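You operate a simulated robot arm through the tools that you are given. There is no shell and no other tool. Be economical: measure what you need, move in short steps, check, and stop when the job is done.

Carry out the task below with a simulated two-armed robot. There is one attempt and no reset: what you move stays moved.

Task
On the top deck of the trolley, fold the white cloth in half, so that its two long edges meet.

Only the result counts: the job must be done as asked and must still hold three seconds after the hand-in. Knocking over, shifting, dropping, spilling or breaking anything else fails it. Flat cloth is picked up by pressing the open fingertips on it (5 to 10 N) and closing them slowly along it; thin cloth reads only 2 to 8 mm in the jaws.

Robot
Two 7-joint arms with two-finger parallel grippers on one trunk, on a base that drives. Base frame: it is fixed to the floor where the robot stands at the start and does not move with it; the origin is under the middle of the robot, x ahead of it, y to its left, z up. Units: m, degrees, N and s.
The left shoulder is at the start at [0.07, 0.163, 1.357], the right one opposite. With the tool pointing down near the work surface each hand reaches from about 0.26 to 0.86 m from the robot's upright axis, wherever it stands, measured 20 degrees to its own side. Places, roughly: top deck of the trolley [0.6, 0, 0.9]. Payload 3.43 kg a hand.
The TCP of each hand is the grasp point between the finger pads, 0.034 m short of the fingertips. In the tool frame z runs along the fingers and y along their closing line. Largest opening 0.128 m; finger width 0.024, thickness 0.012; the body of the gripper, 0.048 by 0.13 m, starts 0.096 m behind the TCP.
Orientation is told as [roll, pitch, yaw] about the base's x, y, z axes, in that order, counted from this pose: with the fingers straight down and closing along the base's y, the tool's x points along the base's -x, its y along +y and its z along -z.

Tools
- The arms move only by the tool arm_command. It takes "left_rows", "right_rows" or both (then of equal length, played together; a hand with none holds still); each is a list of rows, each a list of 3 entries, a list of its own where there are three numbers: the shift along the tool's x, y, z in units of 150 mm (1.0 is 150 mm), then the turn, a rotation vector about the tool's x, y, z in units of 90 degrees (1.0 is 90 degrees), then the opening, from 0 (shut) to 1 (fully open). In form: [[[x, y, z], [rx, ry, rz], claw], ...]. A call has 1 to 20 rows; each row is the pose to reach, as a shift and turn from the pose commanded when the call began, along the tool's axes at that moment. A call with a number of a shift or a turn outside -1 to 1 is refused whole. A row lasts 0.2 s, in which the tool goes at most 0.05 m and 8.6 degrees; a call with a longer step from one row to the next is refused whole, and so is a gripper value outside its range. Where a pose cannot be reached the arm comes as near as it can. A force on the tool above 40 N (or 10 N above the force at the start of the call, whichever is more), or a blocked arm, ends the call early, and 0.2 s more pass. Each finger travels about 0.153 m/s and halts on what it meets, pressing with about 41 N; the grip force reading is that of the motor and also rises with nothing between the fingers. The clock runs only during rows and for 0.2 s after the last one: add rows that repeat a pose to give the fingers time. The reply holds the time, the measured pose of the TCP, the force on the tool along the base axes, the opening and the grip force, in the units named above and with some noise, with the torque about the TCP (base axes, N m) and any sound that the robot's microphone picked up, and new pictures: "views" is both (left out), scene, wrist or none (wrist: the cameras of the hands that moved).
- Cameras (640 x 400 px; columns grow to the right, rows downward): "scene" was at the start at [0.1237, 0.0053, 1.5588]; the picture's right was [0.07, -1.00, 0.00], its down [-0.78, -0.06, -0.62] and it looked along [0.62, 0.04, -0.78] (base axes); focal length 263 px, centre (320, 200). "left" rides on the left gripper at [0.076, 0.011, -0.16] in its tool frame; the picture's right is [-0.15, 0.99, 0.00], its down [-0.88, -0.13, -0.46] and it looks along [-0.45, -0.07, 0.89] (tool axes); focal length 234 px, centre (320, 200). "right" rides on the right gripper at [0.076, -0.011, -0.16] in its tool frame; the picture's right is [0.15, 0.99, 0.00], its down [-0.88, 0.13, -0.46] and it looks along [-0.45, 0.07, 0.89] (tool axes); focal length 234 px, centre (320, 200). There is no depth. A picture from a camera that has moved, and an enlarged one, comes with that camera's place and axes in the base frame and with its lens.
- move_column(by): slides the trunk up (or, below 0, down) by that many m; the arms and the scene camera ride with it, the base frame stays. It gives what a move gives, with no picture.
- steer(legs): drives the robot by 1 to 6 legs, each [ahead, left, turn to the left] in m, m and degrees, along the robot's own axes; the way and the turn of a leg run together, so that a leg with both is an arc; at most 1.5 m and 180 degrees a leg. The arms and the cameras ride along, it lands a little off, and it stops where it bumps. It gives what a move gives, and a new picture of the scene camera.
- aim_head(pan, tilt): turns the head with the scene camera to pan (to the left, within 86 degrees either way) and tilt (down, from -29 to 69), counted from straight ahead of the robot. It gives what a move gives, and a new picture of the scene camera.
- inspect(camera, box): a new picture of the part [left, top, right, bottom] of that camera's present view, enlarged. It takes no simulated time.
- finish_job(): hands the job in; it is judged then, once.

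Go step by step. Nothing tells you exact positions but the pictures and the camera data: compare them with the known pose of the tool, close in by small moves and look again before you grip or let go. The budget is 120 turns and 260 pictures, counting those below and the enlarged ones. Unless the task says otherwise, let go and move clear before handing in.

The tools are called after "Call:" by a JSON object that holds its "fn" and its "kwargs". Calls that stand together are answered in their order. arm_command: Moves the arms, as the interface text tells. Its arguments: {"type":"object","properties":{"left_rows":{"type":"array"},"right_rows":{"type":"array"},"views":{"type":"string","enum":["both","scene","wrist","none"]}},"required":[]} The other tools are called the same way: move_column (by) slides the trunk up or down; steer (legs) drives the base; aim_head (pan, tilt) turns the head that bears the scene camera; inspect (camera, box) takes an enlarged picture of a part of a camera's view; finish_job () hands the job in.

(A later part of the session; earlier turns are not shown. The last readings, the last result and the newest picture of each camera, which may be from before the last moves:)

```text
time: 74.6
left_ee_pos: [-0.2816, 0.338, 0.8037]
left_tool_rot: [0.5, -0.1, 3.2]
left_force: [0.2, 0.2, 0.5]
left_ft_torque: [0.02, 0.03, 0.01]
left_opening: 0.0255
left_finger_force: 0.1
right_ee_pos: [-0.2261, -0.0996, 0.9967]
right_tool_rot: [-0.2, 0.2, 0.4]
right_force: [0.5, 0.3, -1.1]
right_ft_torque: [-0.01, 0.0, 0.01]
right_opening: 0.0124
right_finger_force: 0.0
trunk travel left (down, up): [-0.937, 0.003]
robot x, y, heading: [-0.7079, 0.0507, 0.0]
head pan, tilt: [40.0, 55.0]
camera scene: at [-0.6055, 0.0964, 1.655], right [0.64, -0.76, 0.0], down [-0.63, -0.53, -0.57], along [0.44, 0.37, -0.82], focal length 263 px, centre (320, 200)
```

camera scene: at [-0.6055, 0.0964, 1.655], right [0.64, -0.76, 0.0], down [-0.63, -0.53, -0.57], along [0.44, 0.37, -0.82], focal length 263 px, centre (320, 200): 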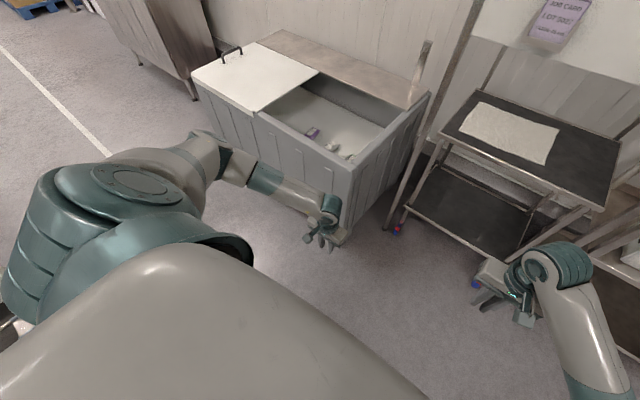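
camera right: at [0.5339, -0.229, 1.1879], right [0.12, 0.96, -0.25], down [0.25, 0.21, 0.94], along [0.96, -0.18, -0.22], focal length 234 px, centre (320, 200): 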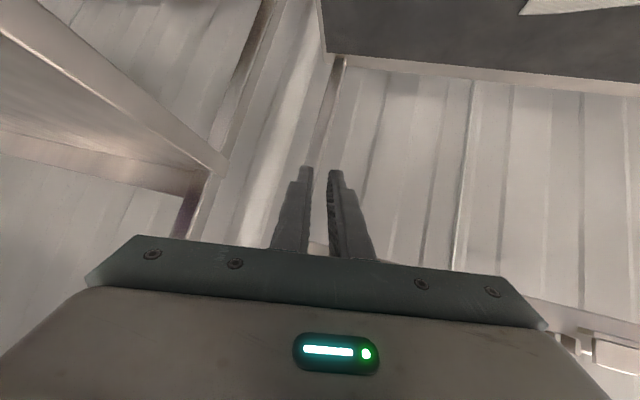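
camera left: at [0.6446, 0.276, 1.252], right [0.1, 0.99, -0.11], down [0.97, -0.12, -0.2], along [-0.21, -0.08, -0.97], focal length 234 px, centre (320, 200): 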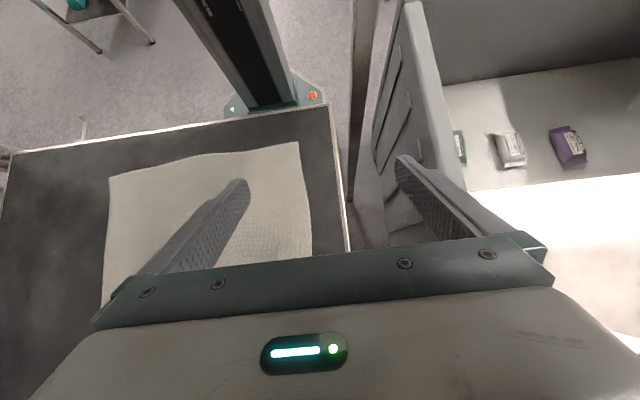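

The left elbow is still quite far out. I'll try once more, passing the left hand low in front of the body before rising.

Call:
{"fn": "arm_command", "kwargs": {"left_rows": [[[0.1, -0.2, 0.1], [0, 0, 0], 0.2], [[0.2, -0.4, 0.2], [0, 0, 0], 0.2], [[0.3, -0.6, 0.4], [0, 0, 0], 0.2], [[0.4, -0.8, 0.6], [0, 0, 0], 0.2], [[0.5, -1, 0.8], [0, 0, 0], 0.2]], "views": "none"}}

Call:
{"fn": "arm_command", "kwargs": {"left_rows": [[[0.1, -0.15, 0.2], [0, 0, 0], 0.2], [[0.2, -0.3, 0.4], [0, 0, 0], 0.2], [[0.2, -0.45, 0.6], [0, 0, 0], 0.2], [[0.2, -0.6, 0.7], [0, 0, 0], 0.2]], "views": "scene"}}

```text
time: 75.8
left_ee_pos: [-0.3447, 0.1852, 0.6818]
left_tool_rot: [0.7, -0.1, 3.3]
left_force: [0.3, 0.2, 0.1]
left_ft_torque: [0.0, 0.01, 0.0]
left_opening: 0.0255
left_finger_force: 0.0
right_ee_pos: [-0.2274, -0.0993, 0.9974]
right_tool_rot: [-0.2, 0.0, 0.4]
right_force: [-0.1, -0.9, -0.3]
right_ft_torque: [0.02, 0.03, 0.0]
right_opening: 0.0125
right_finger_force: 0.0
trunk travel left (down, up): [-0.937, 0.003]
robot x, y, heading: [-0.7073, 0.0535, -0.2]
head pan, tilt: [40.0, 55.0]
```

```text
time: 76.8
left_ee_pos: [-0.3716, 0.0931, 0.5754]
left_tool_rot: [0.6, -0.1, 3.2]
left_force: [-0.3, -0.2, -0.6]
left_ft_torque: [0.0, 0.02, 0.0]
left_opening: 0.0254
left_finger_force: 0.0
right_ee_pos: [-0.2257, -0.0999, 0.998]
right_tool_rot: [-0.2, 0.0, 0.3]
right_force: [0.2, -0.5, -1.0]
right_ft_torque: [0.02, -0.02, -0.02]
right_opening: 0.0127
right_finger_force: 0.0
trunk travel left (down, up): [-0.937, 0.003]
robot x, y, heading: [-0.7065, 0.0465, -0.1]
head pan, tilt: [40.0, 55.0]
camera scene: at [-0.6062, 0.0951, 1.6551], right [0.64, -0.76, 0.0], down [-0.63, -0.53, -0.57], along [0.44, 0.37, -0.82], focal length 263 px, centre (320, 200)
```

scene: 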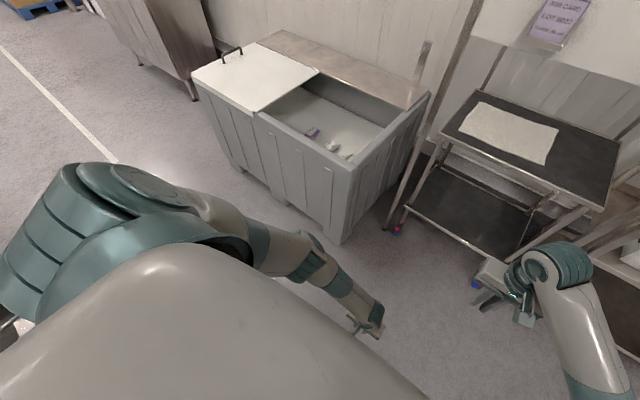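

The elbow is now low and in front. I'll bring the hand forward and up from here.

Call:
{"fn": "arm_command", "kwargs": {"left_rows": [[[-0.2, 0.04, -0.15], [0, 0, 0], 0.2], [[-0.4, 0.08, -0.3], [0, 0, 0], 0.2], [[-0.6, 0.12, -0.5], [0, 0, 0], 0.2], [[-0.8, 0.16, -0.7], [0, 0, 0], 0.2], [[-1, 0.2, -0.9], [0, 0, 0], 0.2]], "views": "none"}}

Call:
{"fn": "arm_command", "kwargs": {"left_rows": [[[-0.1, 0.1, -0.2], [0, 0, 0], 0.2], [[-0.2, 0.2, -0.4], [0, 0, 0], 0.2], [[-0.3, 0.3, -0.6], [0, 0, 0], 0.2], [[-0.4, 0.4, -0.8], [0, 0, 0], 0.2], [[-0.5, 0.5, -1], [0, 0, 0], 0.2]], "views": "scene"}}

```text
time: 78.0
left_ee_pos: [-0.222, 0.1335, 0.7131]
left_tool_rot: [0.6, 0.1, 3.3]
left_force: [1.0, 0.6, -0.3]
left_ft_torque: [-0.04, -0.04, 0.02]
left_opening: 0.0256
left_finger_force: 0.2
right_ee_pos: [-0.2252, -0.0991, 0.9971]
right_tool_rot: [-0.3, 0.1, 0.3]
right_force: [-0.4, 0.1, -0.6]
right_ft_torque: [0.0, 0.01, -0.02]
right_opening: 0.0126
right_finger_force: 0.0
trunk travel left (down, up): [-0.937, 0.003]
robot x, y, heading: [-0.7089, 0.0543, 0.5]
head pan, tilt: [40.0, 55.0]
```

```text
time: 79.2
left_ee_pos: [-0.15, 0.2096, 0.865]
left_tool_rot: [0.3, -0.1, 3.2]
left_force: [0.4, -0.1, 1.1]
left_ft_torque: [0.0, 0.0, 0.02]
left_opening: 0.0257
left_finger_force: 0.0
right_ee_pos: [-0.2254, -0.0979, 0.9973]
right_tool_rot: [-0.3, 0.0, 0.3]
right_force: [-0.1, 0.0, -0.3]
right_ft_torque: [0.01, -0.01, 0.03]
right_opening: 0.0126
right_finger_force: 0.1
trunk travel left (down, up): [-0.937, 0.003]
robot x, y, heading: [-0.7108, 0.0497, 0.0]
head pan, tilt: [40.0, 55.0]
camera scene: at [-0.6063, 0.0978, 1.655], right [0.64, -0.76, 0.0], down [-0.63, -0.53, -0.57], along [0.44, 0.37, -0.82], focal length 263 px, centre (320, 200)
```

scene: 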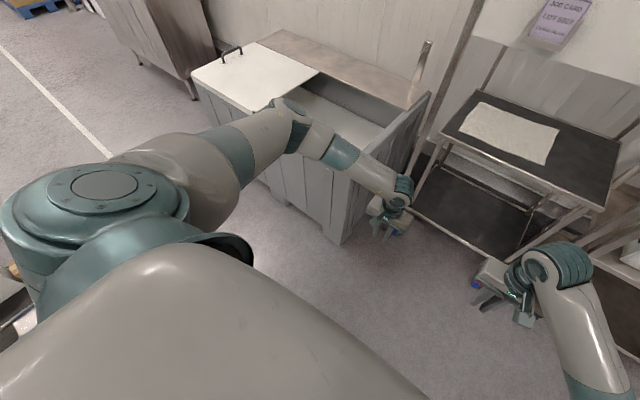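

Re-posing the left arm fully isn't worth more turns. I'll work with the right arm alone, corner by corner, and park the left hand outside the post above the tub as it was before.

Call:
{"fn": "arm_command", "kwargs": {"left_rows": [[[0, 0.12, -0.2], [0, 0, 0], 0.2], [[0, 0.25, -0.4], [0, 0, 0], 0.2], [[0, 0.45, -0.6], [0, 0, 0], 0.2], [[0, 0.65, -0.8], [0, 0, 0], 0.2], [[0, 0.83, -0.95], [0, 0, 0], 0.2], [[0, 1, -1], [0, 0, 0], 0.2]], "views": "none"}}

Call:
{"fn": "arm_command", "kwargs": {"left_rows": [[[0, 0.2, -0.2], [0, 0, 0], 0.2], [[0, 0.4, -0.4], [0, 0, 0], 0.2], [[0, 0.6, -0.6], [0, 0, 0], 0.2], [[0, 0.8, -0.8], [0, 0, 0], 0.2], [[0, 1, -1], [0, 0, 0], 0.2]], "views": "none"}}

Call:
{"fn": "aim_head", "kwargs": {"pan": 0, "tilt": 48}}

```text
time: 80.6
left_ee_pos: [-0.1613, 0.36, 1.0167]
left_tool_rot: [0.4, -0.1, 3.2]
left_force: [-0.1, 0.4, -0.7]
left_ft_torque: [-0.01, 0.02, 0.01]
left_opening: 0.0255
left_finger_force: 0.0
right_ee_pos: [-0.2276, -0.0985, 0.9976]
right_tool_rot: [-0.3, 0.1, 0.3]
right_force: [0.5, 0.3, 0.0]
right_ft_torque: [0.02, -0.03, 0.01]
right_opening: 0.0129
right_finger_force: 0.1
trunk travel left (down, up): [-0.937, 0.003]
robot x, y, heading: [-0.7084, 0.051, 0.2]
head pan, tilt: [40.0, 55.0]
```

```text
time: 81.8
left_ee_pos: [-0.1698, 0.5081, 1.1669]
left_tool_rot: [0.3, -0.2, 3.2]
left_force: [0.7, -0.3, -0.2]
left_ft_torque: [-0.01, -0.02, -0.01]
left_opening: 0.0254
left_finger_force: 0.2
right_ee_pos: [-0.2275, -0.0978, 0.9981]
right_tool_rot: [-0.4, 0.0, 0.3]
right_force: [-0.1, -0.5, 0.5]
right_ft_torque: [0.0, -0.03, -0.03]
right_opening: 0.013
right_finger_force: 0.0
trunk travel left (down, up): [-0.937, 0.003]
robot x, y, heading: [-0.7083, 0.0522, 0.3]
head pan, tilt: [40.0, 55.0]
```

```text
time: 82.9
left_ee_pos: [-0.1697, 0.5058, 1.1649]
left_tool_rot: [0.3, -0.2, 3.2]
left_force: [0.8, 0.5, 0.2]
left_ft_torque: [-0.01, 0.02, -0.01]
left_opening: 0.0255
left_finger_force: 0.1
right_ee_pos: [-0.2266, -0.0979, 0.9979]
right_tool_rot: [-0.4, 0.0, 0.2]
right_force: [-0.1, 0.1, 0.4]
right_ft_torque: [0.02, -0.04, 0.06]
right_opening: 0.013
right_finger_force: 0.0
trunk travel left (down, up): [-0.937, 0.003]
robot x, y, heading: [-0.7096, 0.0529, 0.2]
head pan, tilt: [0.0, 48.0]
camera scene: at [-0.5828, 0.0514, 1.6643], right [0.0, -1.0, 0.0], down [-0.74, 0.0, -0.67], along [0.67, 0.0, -0.74], focal length 263 px, centre (320, 200)
```

scene: 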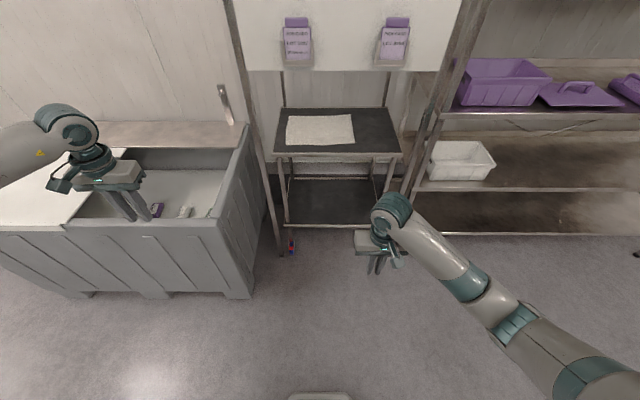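

Robot and arms are ready. I'll lower the right hand slightly so the wrist passes under the board, then drive in part of the way and check.

Call:
{"fn": "arm_command", "kwargs": {"right_rows": [[[0, 0, 0.12], [0, 0, 0], 0.1], [[0, 0, 0.24], [0, 0, 0], 0.1]], "views": "none"}}

Call:
{"fn": "steer", "kwargs": {"legs": [[0.45, 0.03, 0]]}}

```text
time: 83.5
left_ee_pos: [-0.1698, 0.5065, 1.1662]
left_tool_rot: [0.4, -0.2, 3.2]
left_force: [0.9, -0.4, -1.2]
left_ft_torque: [0.02, -0.01, -0.01]
left_opening: 0.0255
left_finger_force: 0.1
right_ee_pos: [-0.2265, -0.1, 0.9596]
right_tool_rot: [-0.2, 0.0, 0.3]
right_force: [-0.1, 0.1, 0.3]
right_ft_torque: [0.01, -0.02, -0.03]
right_opening: 0.0129
right_finger_force: 0.0
trunk travel left (down, up): [-0.937, 0.003]
robot x, y, heading: [-0.7111, 0.0496, 0.1]
head pan, tilt: [0.0, 48.0]
```

```text
time: 86.2
left_ee_pos: [0.279, 0.5403, 1.1681]
left_tool_rot: [0.6, -0.2, 3.4]
left_force: [0.1, -1.0, -0.4]
left_ft_torque: [-0.03, -0.02, 0.02]
left_opening: 0.0257
left_finger_force: 0.0
right_ee_pos: [0.2225, -0.0657, 0.961]
right_tool_rot: [-0.4, -0.1, 0.6]
right_force: [-0.5, 0.2, -0.1]
right_ft_torque: [0.0, -0.03, -0.01]
right_opening: 0.013
right_finger_force: 0.0
trunk travel left (down, up): [-0.937, 0.003]
robot x, y, heading: [-0.2588, 0.0807, 0.4]
head pan, tilt: [0.0, 48.0]
camera scene: at [-0.1331, 0.0832, 1.6644], right [0.01, -1.0, 0.0], down [-0.74, 0.0, -0.67], along [0.67, 0.0, -0.74], focal length 263 px, centre (320, 200)
```

scene: 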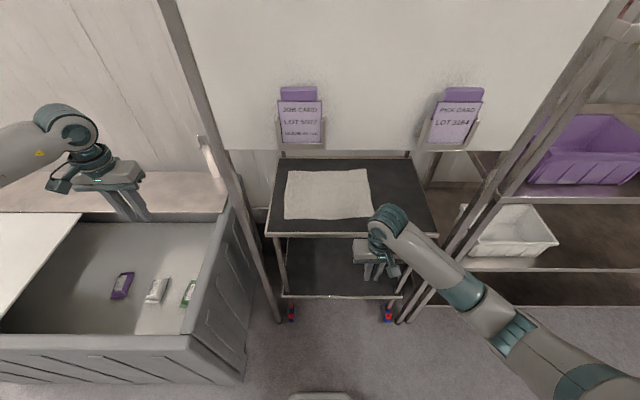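

Good view: near edge at x≈0.474 and far edge at x≈0.74, with y from -0.115 to 0.215, matching the earlier numbers. I'll drive the last 0.14 m.

Call:
{"fn": "steer", "kwargs": {"legs": [[0.14, 0, 0]]}}

Call:
{"fn": "inspect", "kwargs": {"camera": "right", "box": [0, 0, 640, 400]}}

```text
time: 87.6
left_ee_pos: [0.4217, 0.5403, 1.168]
left_tool_rot: [0.5, -0.2, 3.4]
left_force: [0.2, 0.1, 0.3]
left_ft_torque: [-0.01, -0.05, -0.03]
left_opening: 0.0255
left_finger_force: 0.0
right_ee_pos: [0.3652, -0.0646, 0.9617]
right_tool_rot: [-0.3, -0.1, 0.4]
right_force: [-0.4, 0.3, -0.1]
right_ft_torque: [0.01, -0.01, 0.0]
right_opening: 0.0129
right_finger_force: 0.0
trunk travel left (down, up): [-0.937, 0.003]
robot x, y, heading: [-0.1178, 0.0828, 0.5]
head pan, tilt: [0.0, 48.0]
camera scene: at [0.0089, 0.084, 1.6646], right [0.0, -1.0, 0.0], down [-0.74, 0.0, -0.67], along [0.67, 0.0, -0.74], focal length 263 px, centre (320, 200)
```

scene: 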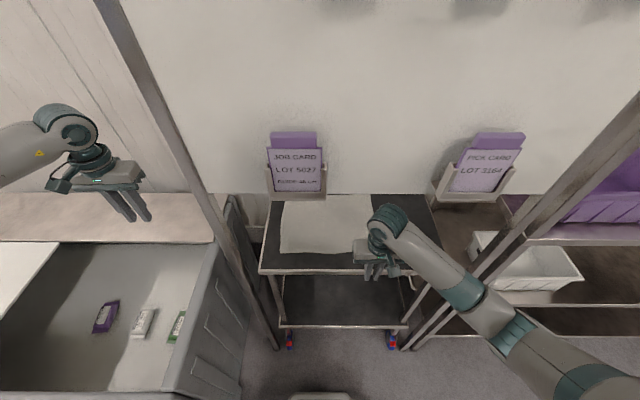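

```text
1.00 times, centred on (320, 200) of right (not enlarged: the box is as wide or as high as the picture)
camera zoom: at [0.2888, -0.0763, 1.1221], right [-0.16, 0.99, 0.0], down [0.88, 0.14, 0.46], along [0.45, 0.07, -0.89], focal length 234 px, centre (320, 200)
```

zoom: 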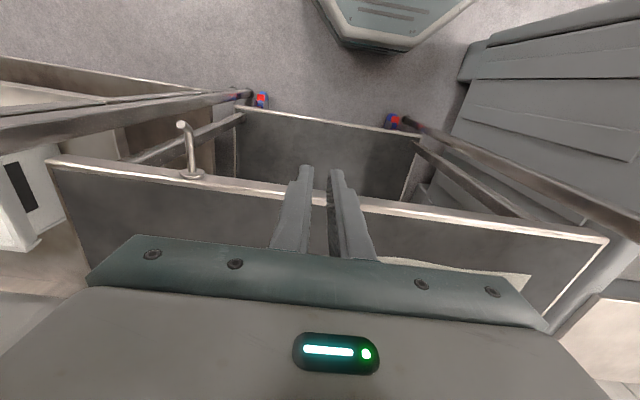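

The right hand is in front of the near rim with everything clear, apart from a small hook at about (0.40, -0.19) that I'll avoid. I'll move over the near-right corner of the cloth with the fingers partly open.

Call:
{"fn": "arm_command", "kwargs": {"right_rows": [[[-0.15, -0.02, -0.03], [0, 0, 0], 0.1], [[-0.3, -0.04, -0.03], [0, 0, 0], 0.2], [[-0.45, -0.07, -0.03], [0, 0, 0], 0.35], [[-0.6, -0.1, -0.03], [0, 0, 0], 0.45], [[-0.8, -0.13, -0.03], [0, 0, 0], 0.45]], "views": "both"}}

```text
time: 88.8
left_ee_pos: [0.4244, 0.5412, 1.1653]
left_tool_rot: [0.4, -0.1, 3.4]
left_force: [0.4, 0.7, -0.1]
left_ft_torque: [-0.04, 0.03, 0.02]
left_opening: 0.0253
left_finger_force: 0.1
right_ee_pos: [0.4861, -0.0827, 0.9649]
right_tool_rot: [-0.2, 0.1, 0.6]
right_force: [-0.2, 0.0, 0.0]
right_ft_torque: [-0.02, 0.02, -0.02]
right_opening: 0.0576
right_finger_force: 0.1
trunk travel left (down, up): [-0.937, 0.003]
robot x, y, heading: [-0.1188, 0.0835, 0.2]
head pan, tilt: [0.0, 48.0]
camera scene: at [0.0128, 0.0847, 1.6641], right [0.0, -1.0, 0.0], down [-0.74, 0.0, -0.67], along [0.67, 0.0, -0.74], focal length 263 px, centre (320, 200)
camera right: at [0.4111, -0.0941, 1.1257], right [-0.16, 0.99, 0.0], down [0.88, 0.14, 0.45], along [0.45, 0.07, -0.89], focal length 234 px, centre (320, 200)
```

scene: 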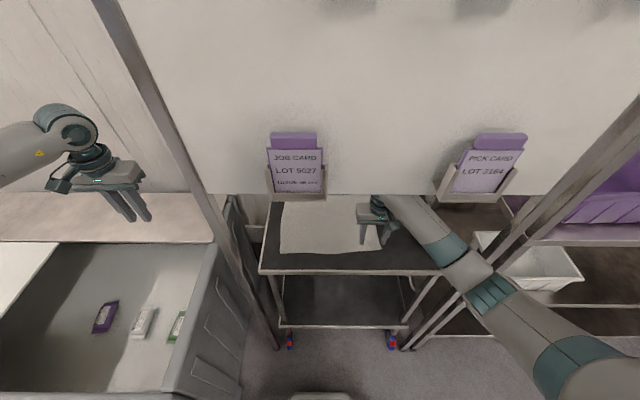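
right: 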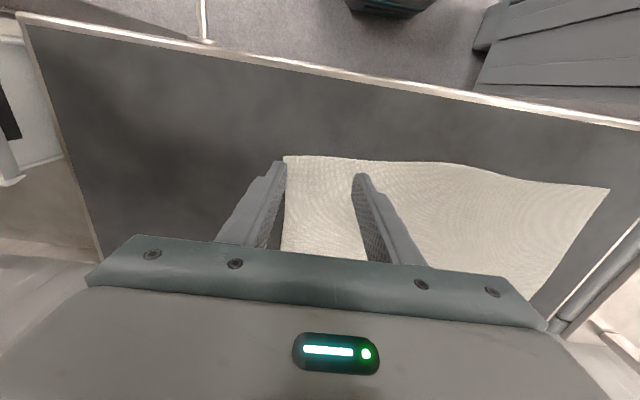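

Very clear view: the near-right corner is at about (0.482, -0.118), with the two fingers just inside the edge. I'll shift 1 cm further in and descend carefully to touch.

Call:
{"fn": "arm_command", "kwargs": {"right_rows": [[[-0.07, 0.03, 0.05], [0, 0, 0], 0.45], [[-0.07, 0.03, 0.1], [0, 0, 0], 0.45], [[-0.07, 0.03, 0.14], [0, 0, 0], 0.45], [[-0.07, 0.03, 0.16], [0, 0, 0], 0.45], [[-0.07, 0.03, 0.18], [0, 0, 0], 0.45]], "views": "none"}}

Call:
{"fn": "arm_command", "kwargs": {"right_rows": [[[0, 0, 0.015], [0, 0, 0], 0.45], [[0, 0, 0.03], [0, 0, 0], 0.45]], "views": "wrist"}}

```text
time: 90.0
left_ee_pos: [0.4228, 0.5408, 1.1662]
left_tool_rot: [0.5, -0.1, 3.3]
left_force: [0.3, 0.3, 0.4]
left_ft_torque: [-0.03, 0.02, -0.01]
left_opening: 0.0259
left_finger_force: 0.0
right_ee_pos: [0.4982, -0.0782, 0.9395]
right_tool_rot: [-0.2, 0.0, 0.5]
right_force: [-0.8, 0.3, -0.6]
right_ft_torque: [0.01, -0.02, 0.03]
right_opening: 0.0578
right_finger_force: 0.1
trunk travel left (down, up): [-0.937, 0.003]
robot x, y, heading: [-0.1163, 0.0824, 0.4]
head pan, tilt: [0.0, 48.0]
```

```text
time: 90.6
left_ee_pos: [0.4208, 0.5404, 1.1664]
left_tool_rot: [0.5, -0.2, 3.4]
left_force: [-0.1, 0.4, 0.5]
left_ft_torque: [0.01, -0.01, 0.01]
left_opening: 0.0255
left_finger_force: 0.0
right_ee_pos: [0.4964, -0.0793, 0.9358]
right_tool_rot: [-0.1, -0.1, 0.5]
right_force: [-0.6, -2.0, 11.6]
right_ft_torque: [0.21, 0.14, 0.03]
right_opening: 0.0575
right_finger_force: 0.1
trunk travel left (down, up): [-0.937, 0.003]
robot x, y, heading: [-0.116, 0.0839, 0.1]
head pan, tilt: [0.0, 48.0]
camera right: at [0.4198, -0.0905, 1.0962], right [-0.16, 0.99, 0.0], down [0.88, 0.14, 0.46], along [0.45, 0.07, -0.89], focal length 234 px, centre (320, 200)
```

right: 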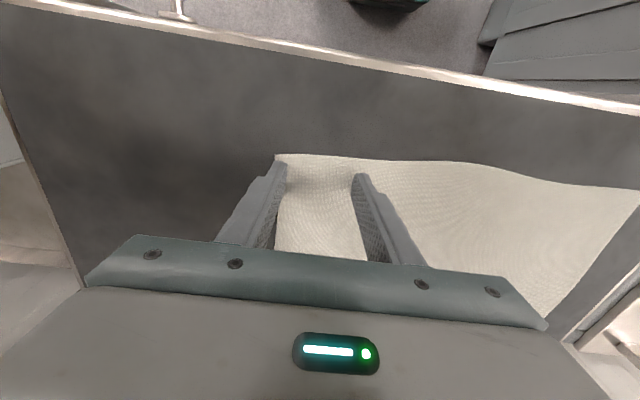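

Contact at about 11 N, with the deck surface near z 0.902. I'll ease off slightly and close slowly.

Call:
{"fn": "arm_command", "kwargs": {"right_rows": [[[0, 0, -0.003], [0, 0, 0], 0.4], [[0, 0, -0.003], [0, 0, 0], 0.35], [[0, 0, -0.003], [0, 0, 0], 0.3], [[0, 0, -0.003], [0, 0, 0], 0.25], [[0, 0, -0.003], [0, 0, 0], 0.2], [[0, 0, -0.003], [0, 0, 0], 0.15], [[0, 0, -0.003], [0, 0, 0], 0.1], [[0, 0, -0.003], [0, 0, 0], 0.05], [[0, 0, -0.003], [0, 0, 0], 0], [[0, 0, -0.003], [0, 0, 0], 0], [[0, 0, -0.003], [0, 0, 0], 0]], "views": "wrist"}}

```text
time: 93.0
left_ee_pos: [0.4212, 0.54, 1.1675]
left_tool_rot: [0.5, -0.1, 3.3]
left_force: [-0.5, -0.1, 1.0]
left_ft_torque: [0.03, 0.0, 0.02]
left_opening: 0.0257
left_finger_force: 0.0
right_ee_pos: [0.4954, -0.0804, 0.9348]
right_tool_rot: [-0.4, -0.1, 0.4]
right_force: [3.3, -11.8, 23.2]
right_ft_torque: [-0.28, -0.05, 0.03]
right_opening: 0.0024
right_finger_force: 37.3
trunk travel left (down, up): [-0.937, 0.003]
robot x, y, heading: [-0.1128, 0.0853, 0.5]
head pan, tilt: [0.0, 48.0]
camera right: at [0.4198, -0.0923, 1.0961], right [-0.15, 0.99, -0.01], down [0.88, 0.14, 0.46], along [0.45, 0.07, -0.89], focal length 234 px, centre (320, 200)
```

right: 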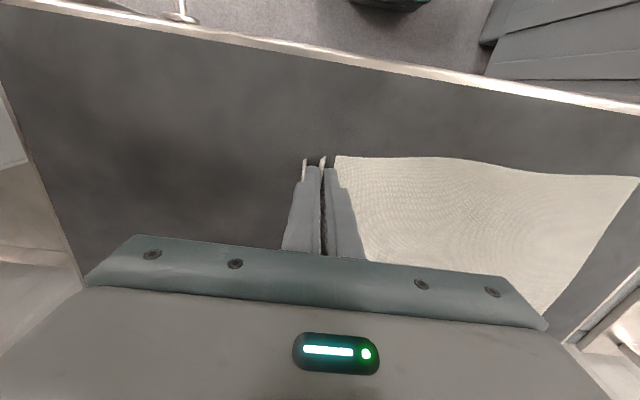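

The cloth is pinched, reading 2.4 mm. I'll carry this corner up and over part of the way, to about (0.63, -0.02), leaving slack for the other corner.

Call:
{"fn": "arm_command", "kwargs": {"right_rows": [[[0, 0, -0.1], [0, 0, 0], 0], [[-0.05, 0, -0.25], [0, 0, 0], 0], [[-0.18, 0.06, -0.4], [0, 0, 0], 0], [[-0.34, 0.14, -0.45], [0, 0, 0], 0], [[-0.5, 0.22, -0.45], [0, 0, 0], 0], [[-0.66, 0.3, -0.42], [0, 0, 0], 0], [[-0.8, 0.36, -0.3], [0, 0, 0], 0], [[-0.88, 0.4, -0.18], [0, 0, 0], 0], [[-0.9, 0.4, -0.08], [0, 0, 0], 0]], "views": "both"}}

```text
time: 95.0
left_ee_pos: [0.4223, 0.5419, 1.1667]
left_tool_rot: [0.5, -0.1, 3.4]
left_force: [0.5, -0.1, -0.4]
left_ft_torque: [0.02, -0.02, -0.02]
left_opening: 0.0255
left_finger_force: 0.0
right_ee_pos: [0.6341, -0.0184, 0.9463]
right_tool_rot: [-0.2, -0.1, 0.5]
right_force: [1.4, -0.8, 5.8]
right_ft_torque: [0.02, 0.05, 0.02]
right_opening: 0.0026
right_finger_force: 37.3
trunk travel left (down, up): [-0.937, 0.003]
robot x, y, heading: [-0.1159, 0.0828, 0.5]
head pan, tilt: [0.0, 48.0]
camera scene: at [0.0109, 0.084, 1.6645], right [0.0, -1.0, 0.0], down [-0.74, 0.0, -0.67], along [0.67, 0.0, -0.74], focal length 263 px, centre (320, 200)
camera right: at [0.5578, -0.0301, 1.1069], right [-0.16, 0.99, 0.0], down [0.88, 0.14, 0.46], along [0.45, 0.07, -0.89], focal length 234 px, centre (320, 200)
```

scene: 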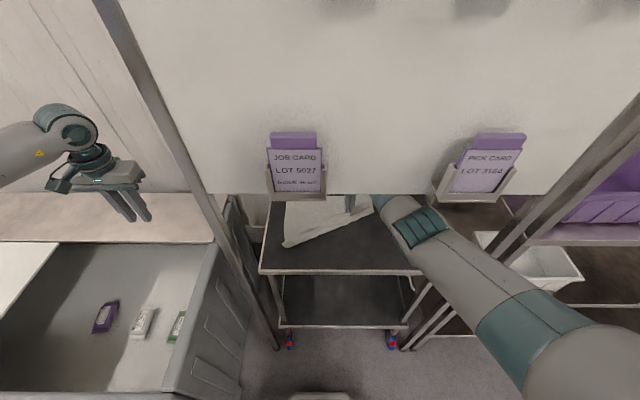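
right: 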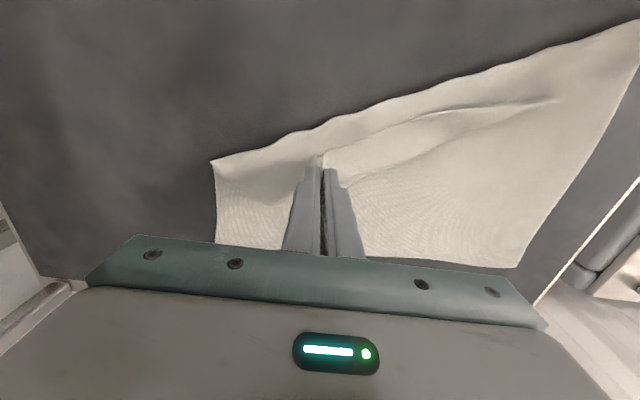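

It folds nicely, and the near-left corner stayed at about (0.49, 0.20). I'll release here, rise, and move above the near-left corner.

Call:
{"fn": "arm_command", "kwargs": {"right_rows": [[[0, 0, 0.03], [0, 0, 0], 0.05], [[0, 0, 0.03], [0, 0, 0], 0.12], [[0, 0, 0.03], [0, 0, 0], 0.2], [[0, 0, 0.03], [0, 0, 0], 0.2], [[0, 0, -0.1], [0, 0, 0], 0.2], [[0, 0, -0.25], [0, 0, 0], 0.2], [[0, 0, -0.4], [0, 0, 0], 0.2], [[0.2, 0.3, -0.4], [0, 0, 0], 0.3], [[0.4, 0.6, -0.4], [0, 0, 0], 0.45], [[0.6, 0.9, -0.4], [0, 0, 0], 0.45], [[0.8, 1, -0.35], [0, 0, 0], 0.45]], "views": "both"}}

```text
refused: row 8 steps farther than a row can; nothing moved
```

Call:
{"fn": "arm_command", "kwargs": {"right_rows": [[[0, 0, 0.03], [0, 0, 0], 0.05], [[0, 0, 0.03], [0, 0, 0], 0.12], [[0, 0, 0.03], [0, 0, 0], 0.2], [[0, 0, 0.03], [0, 0, 0], 0.2], [[0, 0, -0.1], [0, 0, 0], 0.2], [[0, 0, -0.25], [0, 0, 0], 0.2], [[0, 0, -0.4], [0, 0, 0], 0.2], [[0.15, 0.2, -0.4], [0, 0, 0], 0.25], [[0.3, 0.4, -0.4], [0, 0, 0], 0.3], [[0.45, 0.6, -0.4], [0, 0, 0], 0.4], [[0.6, 0.8, -0.4], [0, 0, 0], 0.45], [[0.75, 1, -0.35], [0, 0, 0], 0.45]], "views": "both"}}

```text
time: 97.6
left_ee_pos: [0.4225, 0.5417, 1.1657]
left_tool_rot: [0.4, -0.1, 3.4]
left_force: [-0.2, -0.5, -0.4]
left_ft_torque: [-0.01, -0.02, 0.02]
left_opening: 0.0257
left_finger_force: 0.0
right_ee_pos: [0.5165, 0.1346, 0.9963]
right_tool_rot: [-0.3, 0.1, 0.5]
right_force: [0.2, -0.3, 0.3]
right_ft_torque: [-0.01, -0.02, -0.02]
right_opening: 0.0576
right_finger_force: 0.1
trunk travel left (down, up): [-0.937, 0.003]
robot x, y, heading: [-0.1138, 0.0841, 0.3]
head pan, tilt: [0.0, 48.0]
camera scene: at [0.0107, 0.0858, 1.6644], right [0.0, -1.0, 0.0], down [-0.74, 0.0, -0.67], along [0.67, 0.0, -0.74], focal length 263 px, centre (320, 200)
camera right: at [0.4413, 0.1225, 1.1578], right [-0.16, 0.99, -0.01], down [0.88, 0.14, 0.45], along [0.45, 0.07, -0.89], focal length 234 px, centre (320, 200)
```

scene: 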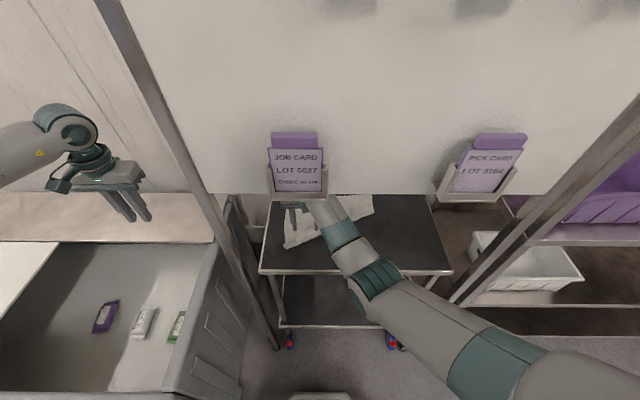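
right: 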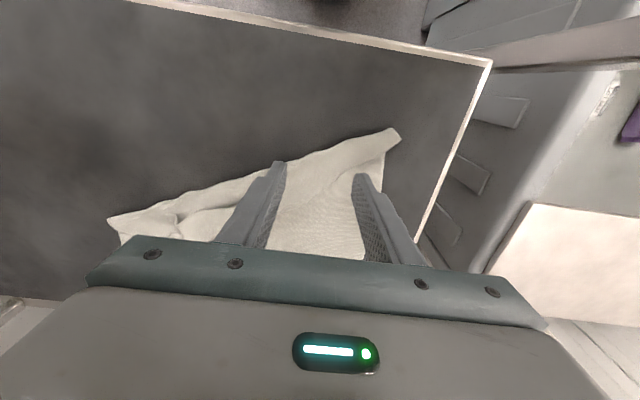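

Call:
{"fn": "inspect", "kwargs": {"camera": "right", "box": [90, 100, 450, 280]}}

Call:
{"fn": "inspect", "kwargs": {"camera": "scene", "box": [240, 180, 460, 290]}}

```text
1.78 times, centred on (270, 190) of right
camera zoom: at [0.4413, 0.1225, 1.1578], right [-0.16, 0.99, -0.01], down [0.88, 0.14, 0.45], along [0.45, 0.07, -0.89], focal length 416 px, centre (409, 218)
```

zoom: 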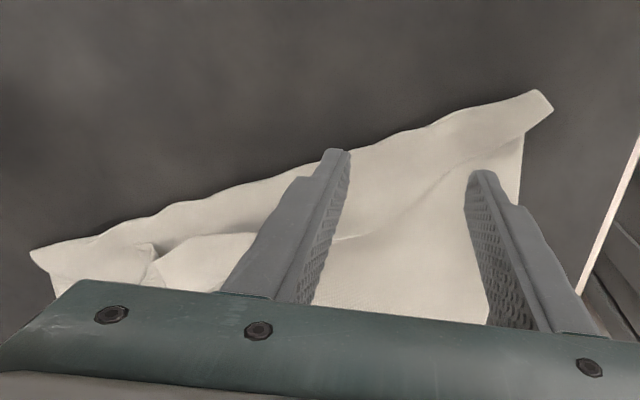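

```text
2.91 times, centred on (350, 235) of scene
camera zoom: at [0.0107, 0.0858, 1.6644], right [0.0, -1.0, 0.0], down [-0.74, 0.0, -0.67], along [0.67, 0.0, -0.74], focal length 766 px, centre (233, 98)
```

zoom: 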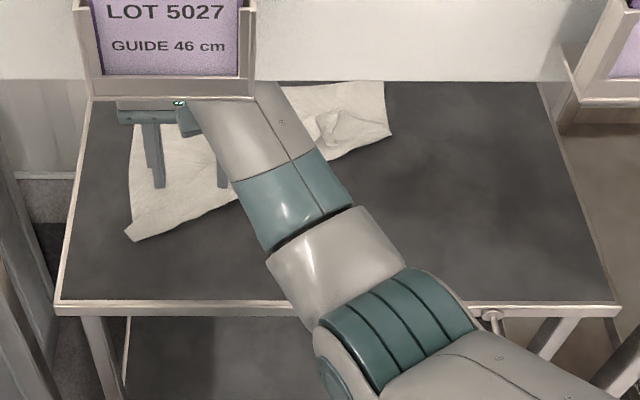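

The flap's crease ends in a narrow tip at about (0.48, 0.21), which is the near-left corner. I'll centre the fingers over that tip at (0.497, 0.19) and press down.

Call:
{"fn": "arm_command", "kwargs": {"right_rows": [[[0.065, 0.18, 0], [0, 0, 0], 0.45], [[0.13, 0.365, 0.05], [0, 0, 0], 0.45], [[0.13, 0.365, 0.18], [0, 0, 0], 0.45], [[0.13, 0.365, 0.28], [0, 0, 0], 0.45], [[0.13, 0.365, 0.35], [0, 0, 0], 0.45], [[0.13, 0.365, 0.385], [0, 0, 0], 0.45], [[0.13, 0.365, 0.4], [0, 0, 0], 0.45]], "views": "wrist"}}

```text
time: 99.2
left_ee_pos: [0.419, 0.5417, 1.1695]
left_tool_rot: [0.6, -0.2, 3.4]
left_force: [0.0, 0.6, -0.1]
left_ft_torque: [0.02, 0.01, -0.02]
left_opening: 0.0254
left_finger_force: 0.1
right_ee_pos: [0.5258, 0.1275, 0.9381]
right_tool_rot: [-3.8, -2.2, -2.0]
right_force: [-12.5, 1.8, 29.4]
right_ft_torque: [1.16, 0.69, 0.48]
right_opening: 0.0576
right_finger_force: 0.1
trunk travel left (down, up): [-0.937, 0.003]
robot x, y, heading: [-0.1155, 0.0803, 0.4]
head pan, tilt: [0.0, 48.0]
stopped in row 7 (right hand): the force on the tool passed its limit at 46 N (the readings are from after the stop); the commanded pose is now the measured one
camera right: at [0.4438, 0.1291, 1.0964], right [-0.11, 0.99, -0.07], down [0.87, 0.13, 0.48], along [0.48, -0.01, -0.87], focal length 234 px, centre (320, 200)
```

right: 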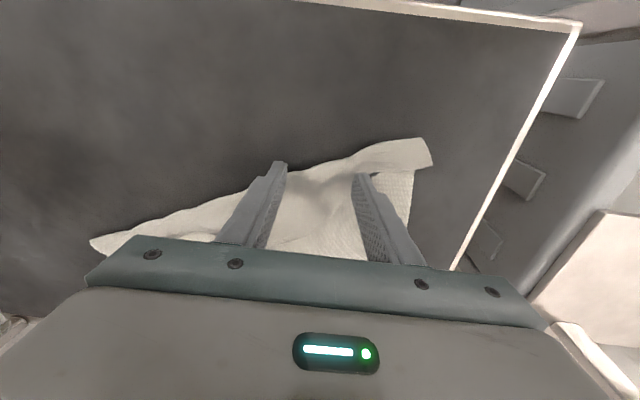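

The hand stalled short of the tip and tilted, so the low forearm or elbow probably met the near rim on this cross-body reach. I'll raise the hand and look.

Call:
{"fn": "arm_command", "kwargs": {"right_rows": [[[0, 0, -0.1], [0, 0, 0], 0.45], [[0, 0, -0.2], [0, 0, 0], 0.45], [[0, 0, -0.33], [-0.04, 0.025, 0.02], 0.45]], "views": "none"}}

Call:
{"fn": "aim_head", "kwargs": {"pan": -5, "tilt": 62}}

```text
time: 100.0
left_ee_pos: [0.4226, 0.5409, 1.1672]
left_tool_rot: [0.4, -0.1, 3.3]
left_force: [-0.1, 0.4, 0.2]
left_ft_torque: [-0.01, 0.0, -0.01]
left_opening: 0.0255
left_finger_force: 0.0
right_ee_pos: [0.5275, 0.1149, 0.9767]
right_tool_rot: [-1.3, 0.3, -4.7]
right_force: [-0.3, -0.3, -0.6]
right_ft_torque: [0.01, -0.01, -0.02]
right_opening: 0.0578
right_finger_force: 0.0
trunk travel left (down, up): [-0.937, 0.003]
robot x, y, heading: [-0.1137, 0.0828, 0.3]
head pan, tilt: [0.0, 48.0]
```

```text
time: 100.7
left_ee_pos: [0.423, 0.5419, 1.1658]
left_tool_rot: [0.5, -0.2, 3.4]
left_force: [-1.1, -0.4, -0.2]
left_ft_torque: [0.02, 0.0, 0.04]
left_opening: 0.0254
left_finger_force: 0.2
right_ee_pos: [0.5296, 0.1176, 0.9799]
right_tool_rot: [-1.1, 0.0, -4.7]
right_force: [-0.6, -0.3, -0.1]
right_ft_torque: [0.02, -0.01, 0.01]
right_opening: 0.0578
right_finger_force: 0.1
trunk travel left (down, up): [-0.937, 0.003]
robot x, y, heading: [-0.1143, 0.0816, 0.4]
head pan, tilt: [-5.0, 62.0]
camera scene: at [-0.0023, 0.0788, 1.6467], right [-0.08, -1.0, 0.0], down [-0.88, 0.07, -0.47], along [0.47, -0.04, -0.88], focal length 263 px, centre (320, 200)
```

scene: 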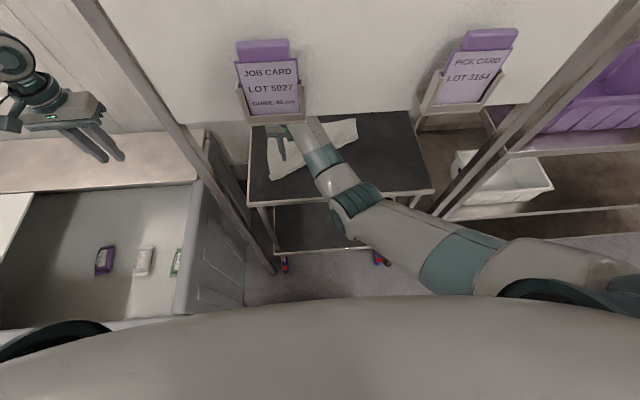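

The reach fails when the hand crosses far to the left, probably because the upper arm meets the torso. I'll move the hand a bit right and turn the base 14° left, so this corner is no longer cross-body.

Call:
{"fn": "arm_command", "kwargs": {"right_rows": [[[0, -0.2, -0.1], [0, 0, 0], 0.3], [[0, -0.4, -0.15], [0, 0, 0], 0.3], [[0, -0.6, -0.15], [0, 0, 0], 0.3]], "views": "none"}}

Call:
{"fn": "steer", "kwargs": {"legs": [[0, 0, 14]]}}

```text
time: 101.5
left_ee_pos: [0.422, 0.5404, 1.1667]
left_tool_rot: [0.5, -0.1, 3.4]
left_force: [-0.7, 0.1, 1.0]
left_ft_torque: [0.02, 0.02, 0.02]
left_opening: 0.0254
left_finger_force: 0.0
right_ee_pos: [0.5186, 0.045, 1.0067]
right_tool_rot: [0.2, 0.4, -3.8]
right_force: [0.7, -1.0, 0.3]
right_ft_torque: [0.0, 0.03, -0.02]
right_opening: 0.0385
right_finger_force: 0.1
trunk travel left (down, up): [-0.937, 0.003]
robot x, y, heading: [-0.116, 0.0823, 0.2]
head pan, tilt: [-5.0, 62.0]
```

```text
time: 102.8
left_ee_pos: [0.2988, 0.656, 1.1654]
left_tool_rot: [0.5, -0.2, 17.3]
left_force: [0.0, -0.8, 0.1]
left_ft_torque: [-0.02, 0.0, -0.02]
left_opening: 0.0259
left_finger_force: 0.1
right_ee_pos: [0.5104, 0.1968, 1.0068]
right_tool_rot: [0.1, 0.4, 9.9]
right_force: [0.0, 0.0, -0.3]
right_ft_torque: [-0.02, 0.0, -0.02]
right_opening: 0.0385
right_finger_force: 0.1
trunk travel left (down, up): [-0.937, 0.003]
robot x, y, heading: [-0.1182, 0.083, 14.3]
head pan, tilt: [-5.0, 62.0]
camera scene: at [-0.0043, 0.1055, 1.6466], right [0.16, -0.99, 0.0], down [-0.87, -0.14, -0.47], along [0.46, 0.07, -0.88], focal length 263 px, centre (320, 200)
```

scene: 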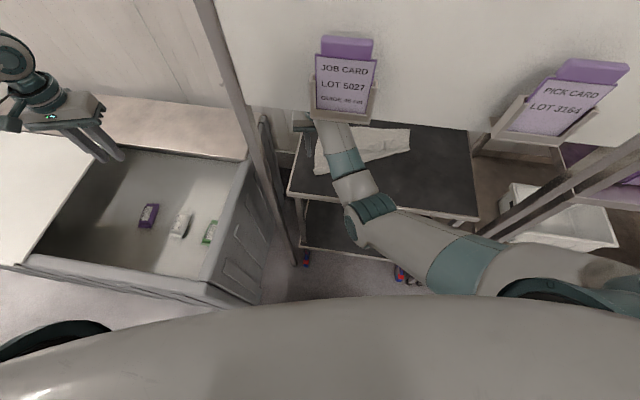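

The hand is now right above the corner region. I'll check with the wrist camera.

Call:
{"fn": "inspect", "kwargs": {"camera": "right", "box": [160, 60, 480, 260]}}

```text
2.00 times, centred on (320, 160) of right
camera zoom: at [0.4382, 0.1719, 1.1682], right [-0.32, 0.95, 0.0], down [0.85, 0.28, 0.45], along [0.43, 0.14, -0.89], focal length 468 px, centre (320, 280)
```

zoom: 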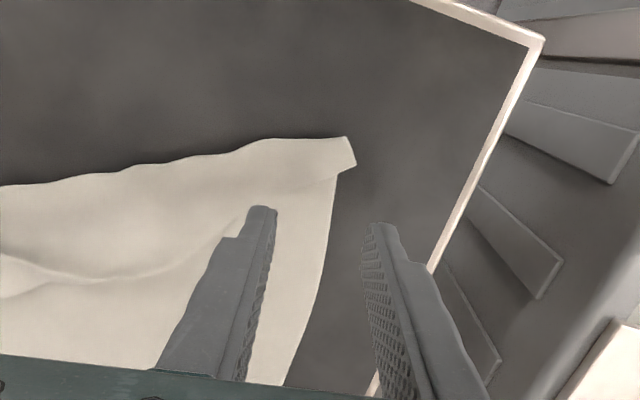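

The tip is at about (0.48, 0.20). I'll centre the fingers at (0.493, 0.185) and descend.

Call:
{"fn": "arm_command", "kwargs": {"right_rows": [[[0.064, -0.03, 0.1], [0, 0, 0], 0.4], [[0.128, -0.059, 0.2], [0, 0, 0], 0.4], [[0.128, -0.059, 0.3], [0, 0, 0], 0.4], [[0.128, -0.059, 0.38], [0, 0, 0], 0.4], [[0.128, -0.059, 0.43], [0, 0, 0], 0.4], [[0.128, -0.059, 0.45], [0, 0, 0], 0.4]], "views": "wrist"}}

```text
time: 104.2
left_ee_pos: [0.2974, 0.6568, 1.1666]
left_tool_rot: [0.5, -0.1, 17.2]
left_force: [-0.5, -0.1, 0.2]
left_ft_torque: [0.0, -0.01, 0.02]
left_opening: 0.0259
left_finger_force: 0.0
right_ee_pos: [0.492, 0.186, 0.9399]
right_tool_rot: [0.1, 0.3, 10.0]
right_force: [-0.1, 0.5, 0.0]
right_ft_torque: [-0.01, -0.01, -0.02]
right_opening: 0.0508
right_finger_force: 0.0
trunk travel left (down, up): [-0.937, 0.003]
robot x, y, heading: [-0.117, 0.0793, 13.8]
head pan, tilt: [-5.0, 62.0]
camera right: at [0.42, 0.1599, 1.1005], right [-0.32, 0.95, 0.0], down [0.85, 0.28, 0.45], along [0.43, 0.14, -0.89], focal length 234 px, centre (320, 200)
```

right: 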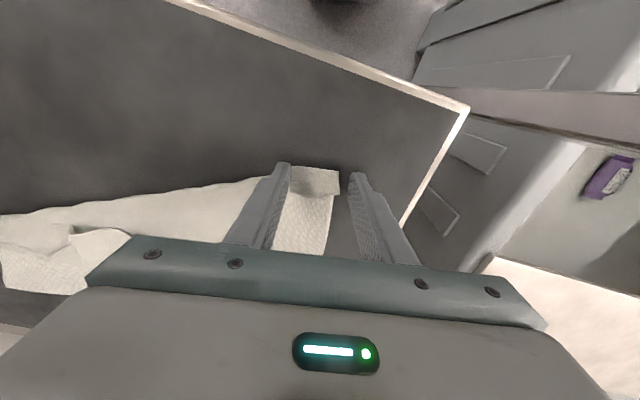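

The corner is between the fingers. I'll press down lightly and close slowly.

Call:
{"fn": "arm_command", "kwargs": {"right_rows": [[[0, 0, 0.015], [0, 0, 0], 0.4], [[0, 0, 0.028], [0, 0, 0], 0.4], [[0, 0, 0.028], [0, 0, 0], 0.35], [[0, 0, 0.028], [0, 0, 0], 0.3], [[0, 0, 0.028], [0, 0, 0], 0.25], [[0, 0, 0.028], [0, 0, 0], 0.2], [[0, 0, 0.028], [0, 0, 0], 0.15], [[0, 0, 0.028], [0, 0, 0], 0.1], [[0, 0, 0.028], [0, 0, 0], 0.05], [[0, 0, 0.028], [0, 0, 0], 0], [[0, 0, 0.028], [0, 0, 0], 0], [[0, 0, 0.028], [0, 0, 0], 0]], "views": "wrist"}}

```text
time: 106.8
left_ee_pos: [0.2986, 0.6551, 1.1684]
left_tool_rot: [0.4, -0.2, 17.2]
left_force: [0.4, -0.3, -0.3]
left_ft_torque: [-0.01, -0.01, -0.04]
left_opening: 0.0255
left_finger_force: 0.0
right_ee_pos: [0.4926, 0.1845, 0.9358]
right_tool_rot: [-0.1, 0.2, 9.9]
right_force: [2.3, 1.9, 12.2]
right_ft_torque: [0.04, -0.17, -0.03]
right_opening: 0.002
right_finger_force: 36.8
trunk travel left (down, up): [-0.937, 0.003]
robot x, y, heading: [-0.1176, 0.0855, 14.0]
head pan, tilt: [-5.0, 62.0]
camera right: at [0.4195, 0.1603, 1.0974], right [-0.32, 0.95, 0.0], down [0.85, 0.28, 0.45], along [0.43, 0.14, -0.89], focal length 234 px, centre (320, 200)
```

right: 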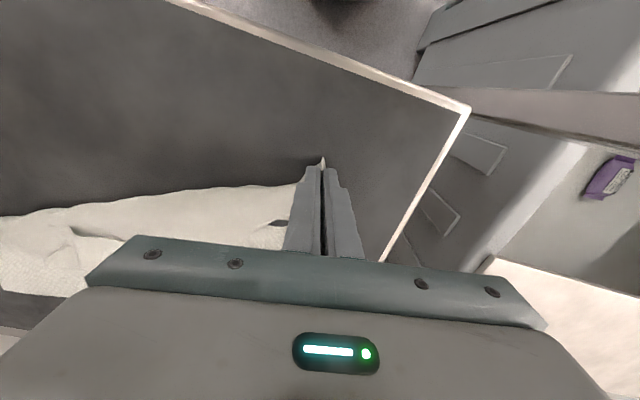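

Gripped. I'll lift it and carry it toward the far-left corner in two moves.

Call:
{"fn": "arm_command", "kwargs": {"right_rows": [[[0, 0, -0.12], [0, 0, 0], 0], [[-0.08, 0, -0.28], [0, 0, 0], 0], [[-0.22, -0.02, -0.42], [0, 0, 0], 0], [[-0.4, -0.06, -0.47], [0, 0, 0], 0], [[-0.58, -0.1, -0.47], [0, 0, 0], 0], [[-0.75, -0.13, -0.47], [0, 0, 0], 0], [[-0.92, -0.16, -0.47], [0, 0, 0], 0]], "views": "none"}}

Call:
{"fn": "arm_command", "kwargs": {"right_rows": [[[-0.12, -0.02, 0.03], [0, 0, 0], 0], [[-0.25, -0.03, 0.08], [0, 0, 0], 0], [[-0.38, -0.05, 0.15], [0, 0, 0], 0], [[-0.5, -0.06, 0.22], [0, 0, 0], 0]], "views": "both"}}

```text
time: 108.4
left_ee_pos: [0.2993, 0.6557, 1.1655]
left_tool_rot: [0.5, -0.1, 17.2]
left_force: [0.2, -0.8, 0.3]
left_ft_torque: [-0.02, 0.0, 0.0]
left_opening: 0.0256
left_finger_force: 0.0
right_ee_pos: [0.6326, 0.1857, 1.0068]
right_tool_rot: [0.0, 0.4, 10.0]
right_force: [-0.1, 0.2, 0.0]
right_ft_torque: [-0.03, -0.03, 0.01]
right_opening: 0.0016
right_finger_force: 36.6
trunk travel left (down, up): [-0.937, 0.003]
robot x, y, heading: [-0.1174, 0.0871, 14.2]
head pan, tilt: [-5.0, 62.0]
```

```text
time: 109.0
left_ee_pos: [0.2897, 0.6533, 1.1688]
left_tool_rot: [0.5, -0.5, 17.0]
left_force: [-0.1, 0.6, -0.1]
left_ft_torque: [0.01, 0.05, -0.01]
left_opening: 0.0256
left_finger_force: 0.1
right_ee_pos: [0.607, 0.1757, 0.9378]
right_tool_rot: [0.2, 4.5, 9.8]
right_force: [4.6, -25.6, 151.1]
right_ft_torque: [-0.81, -1.24, -0.12]
right_opening: 0.0019
right_finger_force: 36.4
trunk travel left (down, up): [-0.937, 0.003]
robot x, y, heading: [-0.1226, 0.082, 13.9]
head pan, tilt: [-5.0, 62.0]
stopped in row 2 (right hand): the force on the tool passed its limit at 491 N (the readings are from after the stop); the commanded pose is now the measured one
camera scene: at [-0.0182, 0.102, 1.6461], right [0.15, -0.99, 0.0], down [-0.87, -0.14, -0.47], along [0.47, 0.07, -0.88], focal length 263 px, centre (320, 200)
camera right: at [0.5474, 0.1543, 1.103], right [-0.31, 0.95, 0.02], down [0.88, 0.28, 0.39], along [0.36, 0.13, -0.92], focal length 234 px, centre (320, 200)
```

scene: 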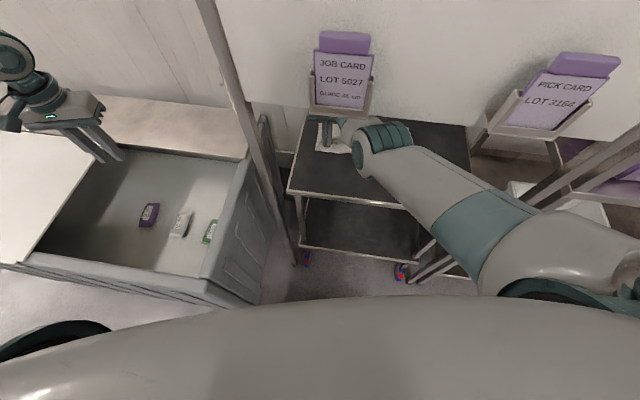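
right: 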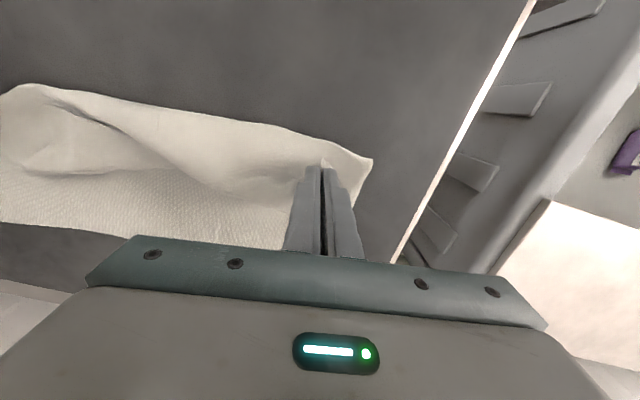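

The arm's solution jumped and the hand slammed down, and it's now pressing hard on the deck. I'll lift straight away.

Call:
{"fn": "arm_command", "kwargs": {"right_rows": [[[0, 0, -0.05], [0, 0, 0], 0], [[0, 0, -0.1], [0, 0, 0], 0]], "views": "both"}}

```text
time: 109.5
left_ee_pos: [0.2904, 0.653, 1.1705]
left_tool_rot: [0.4, -0.3, 17.1]
left_force: [0.3, -0.9, 0.3]
left_ft_torque: [0.0, 0.0, -0.01]
left_opening: 0.0258
left_finger_force: 0.1
right_ee_pos: [0.6063, 0.177, 0.9429]
right_tool_rot: [0.0, 5.8, 9.8]
right_force: [-0.5, -0.1, 0.6]
right_ft_torque: [-0.02, 0.03, 0.01]
right_opening: 0.002
right_finger_force: 36.6
trunk travel left (down, up): [-0.937, 0.003]
robot x, y, heading: [-0.1157, 0.0825, 14.1]
head pan, tilt: [-5.0, 62.0]
camera scene: at [-0.015, 0.1025, 1.6479], right [0.16, -0.99, 0.0], down [-0.87, -0.14, -0.47], along [0.47, 0.08, -0.88], focal length 263 px, centre (320, 200)
camera right: at [0.5489, 0.1549, 1.1119], right [-0.31, 0.95, 0.02], down [0.89, 0.28, 0.37], along [0.34, 0.13, -0.93], focal length 234 px, centre (320, 200)
```

scene: 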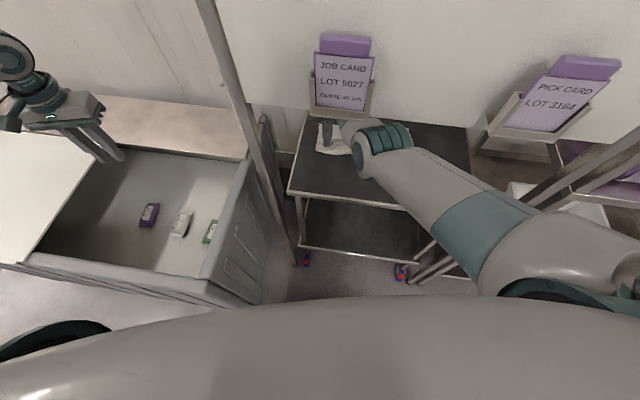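
right: 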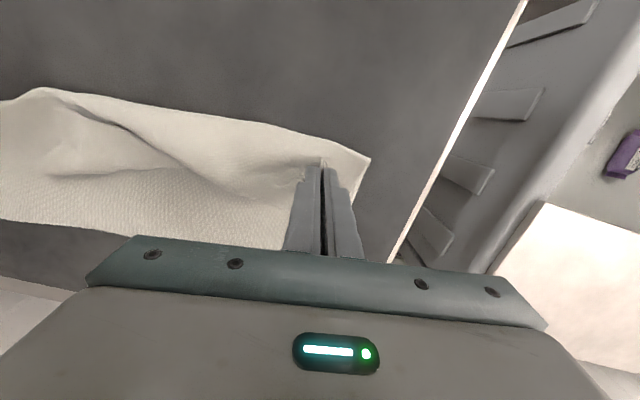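

The right elbow has jammed against the board's lower edge. I'll bring the hand back a little to relieve it, then lower the trunk so the elbow passes below the board.

Call:
{"fn": "arm_command", "kwargs": {"right_rows": [[[0.1, 0, -0.05], [0, -0.02, 0], 0], [[0.2, 0, -0.1], [0, -0.04, 0], 0], [[0.3, 0, -0.15], [0, -0.06, 0], 0]], "views": "scene"}}

```text
time: 110.3
left_ee_pos: [0.2955, 0.656, 1.168]
left_tool_rot: [0.6, -0.2, 17.2]
left_force: [0.7, -0.3, 0.4]
left_ft_torque: [-0.01, 0.05, -0.04]
left_opening: 0.0257
left_finger_force: 0.1
right_ee_pos: [0.5738, 0.1715, 0.9761]
right_tool_rot: [0.1, -0.4, 9.7]
right_force: [-0.3, 0.8, 0.6]
right_ft_torque: [0.05, 0.01, 0.01]
right_opening: 0.0015
right_finger_force: 36.9
trunk travel left (down, up): [-0.937, 0.003]
robot x, y, heading: [-0.1157, 0.0809, 14.1]
head pan, tilt: [-5.0, 62.0]
camera scene: at [-0.0086, 0.106, 1.647], right [0.16, -0.99, 0.0], down [-0.87, -0.14, -0.47], along [0.46, 0.07, -0.88], focal length 263 px, centre (320, 200)
```

scene: 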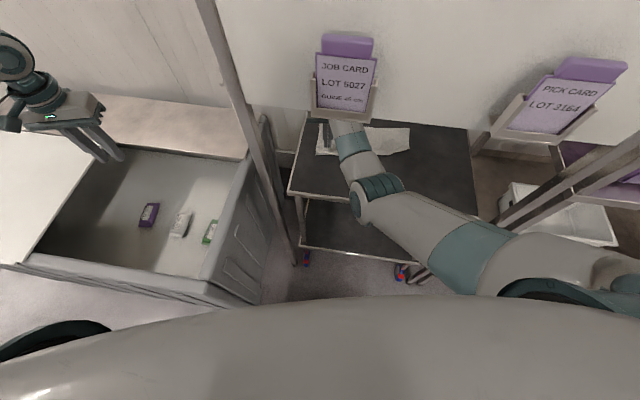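

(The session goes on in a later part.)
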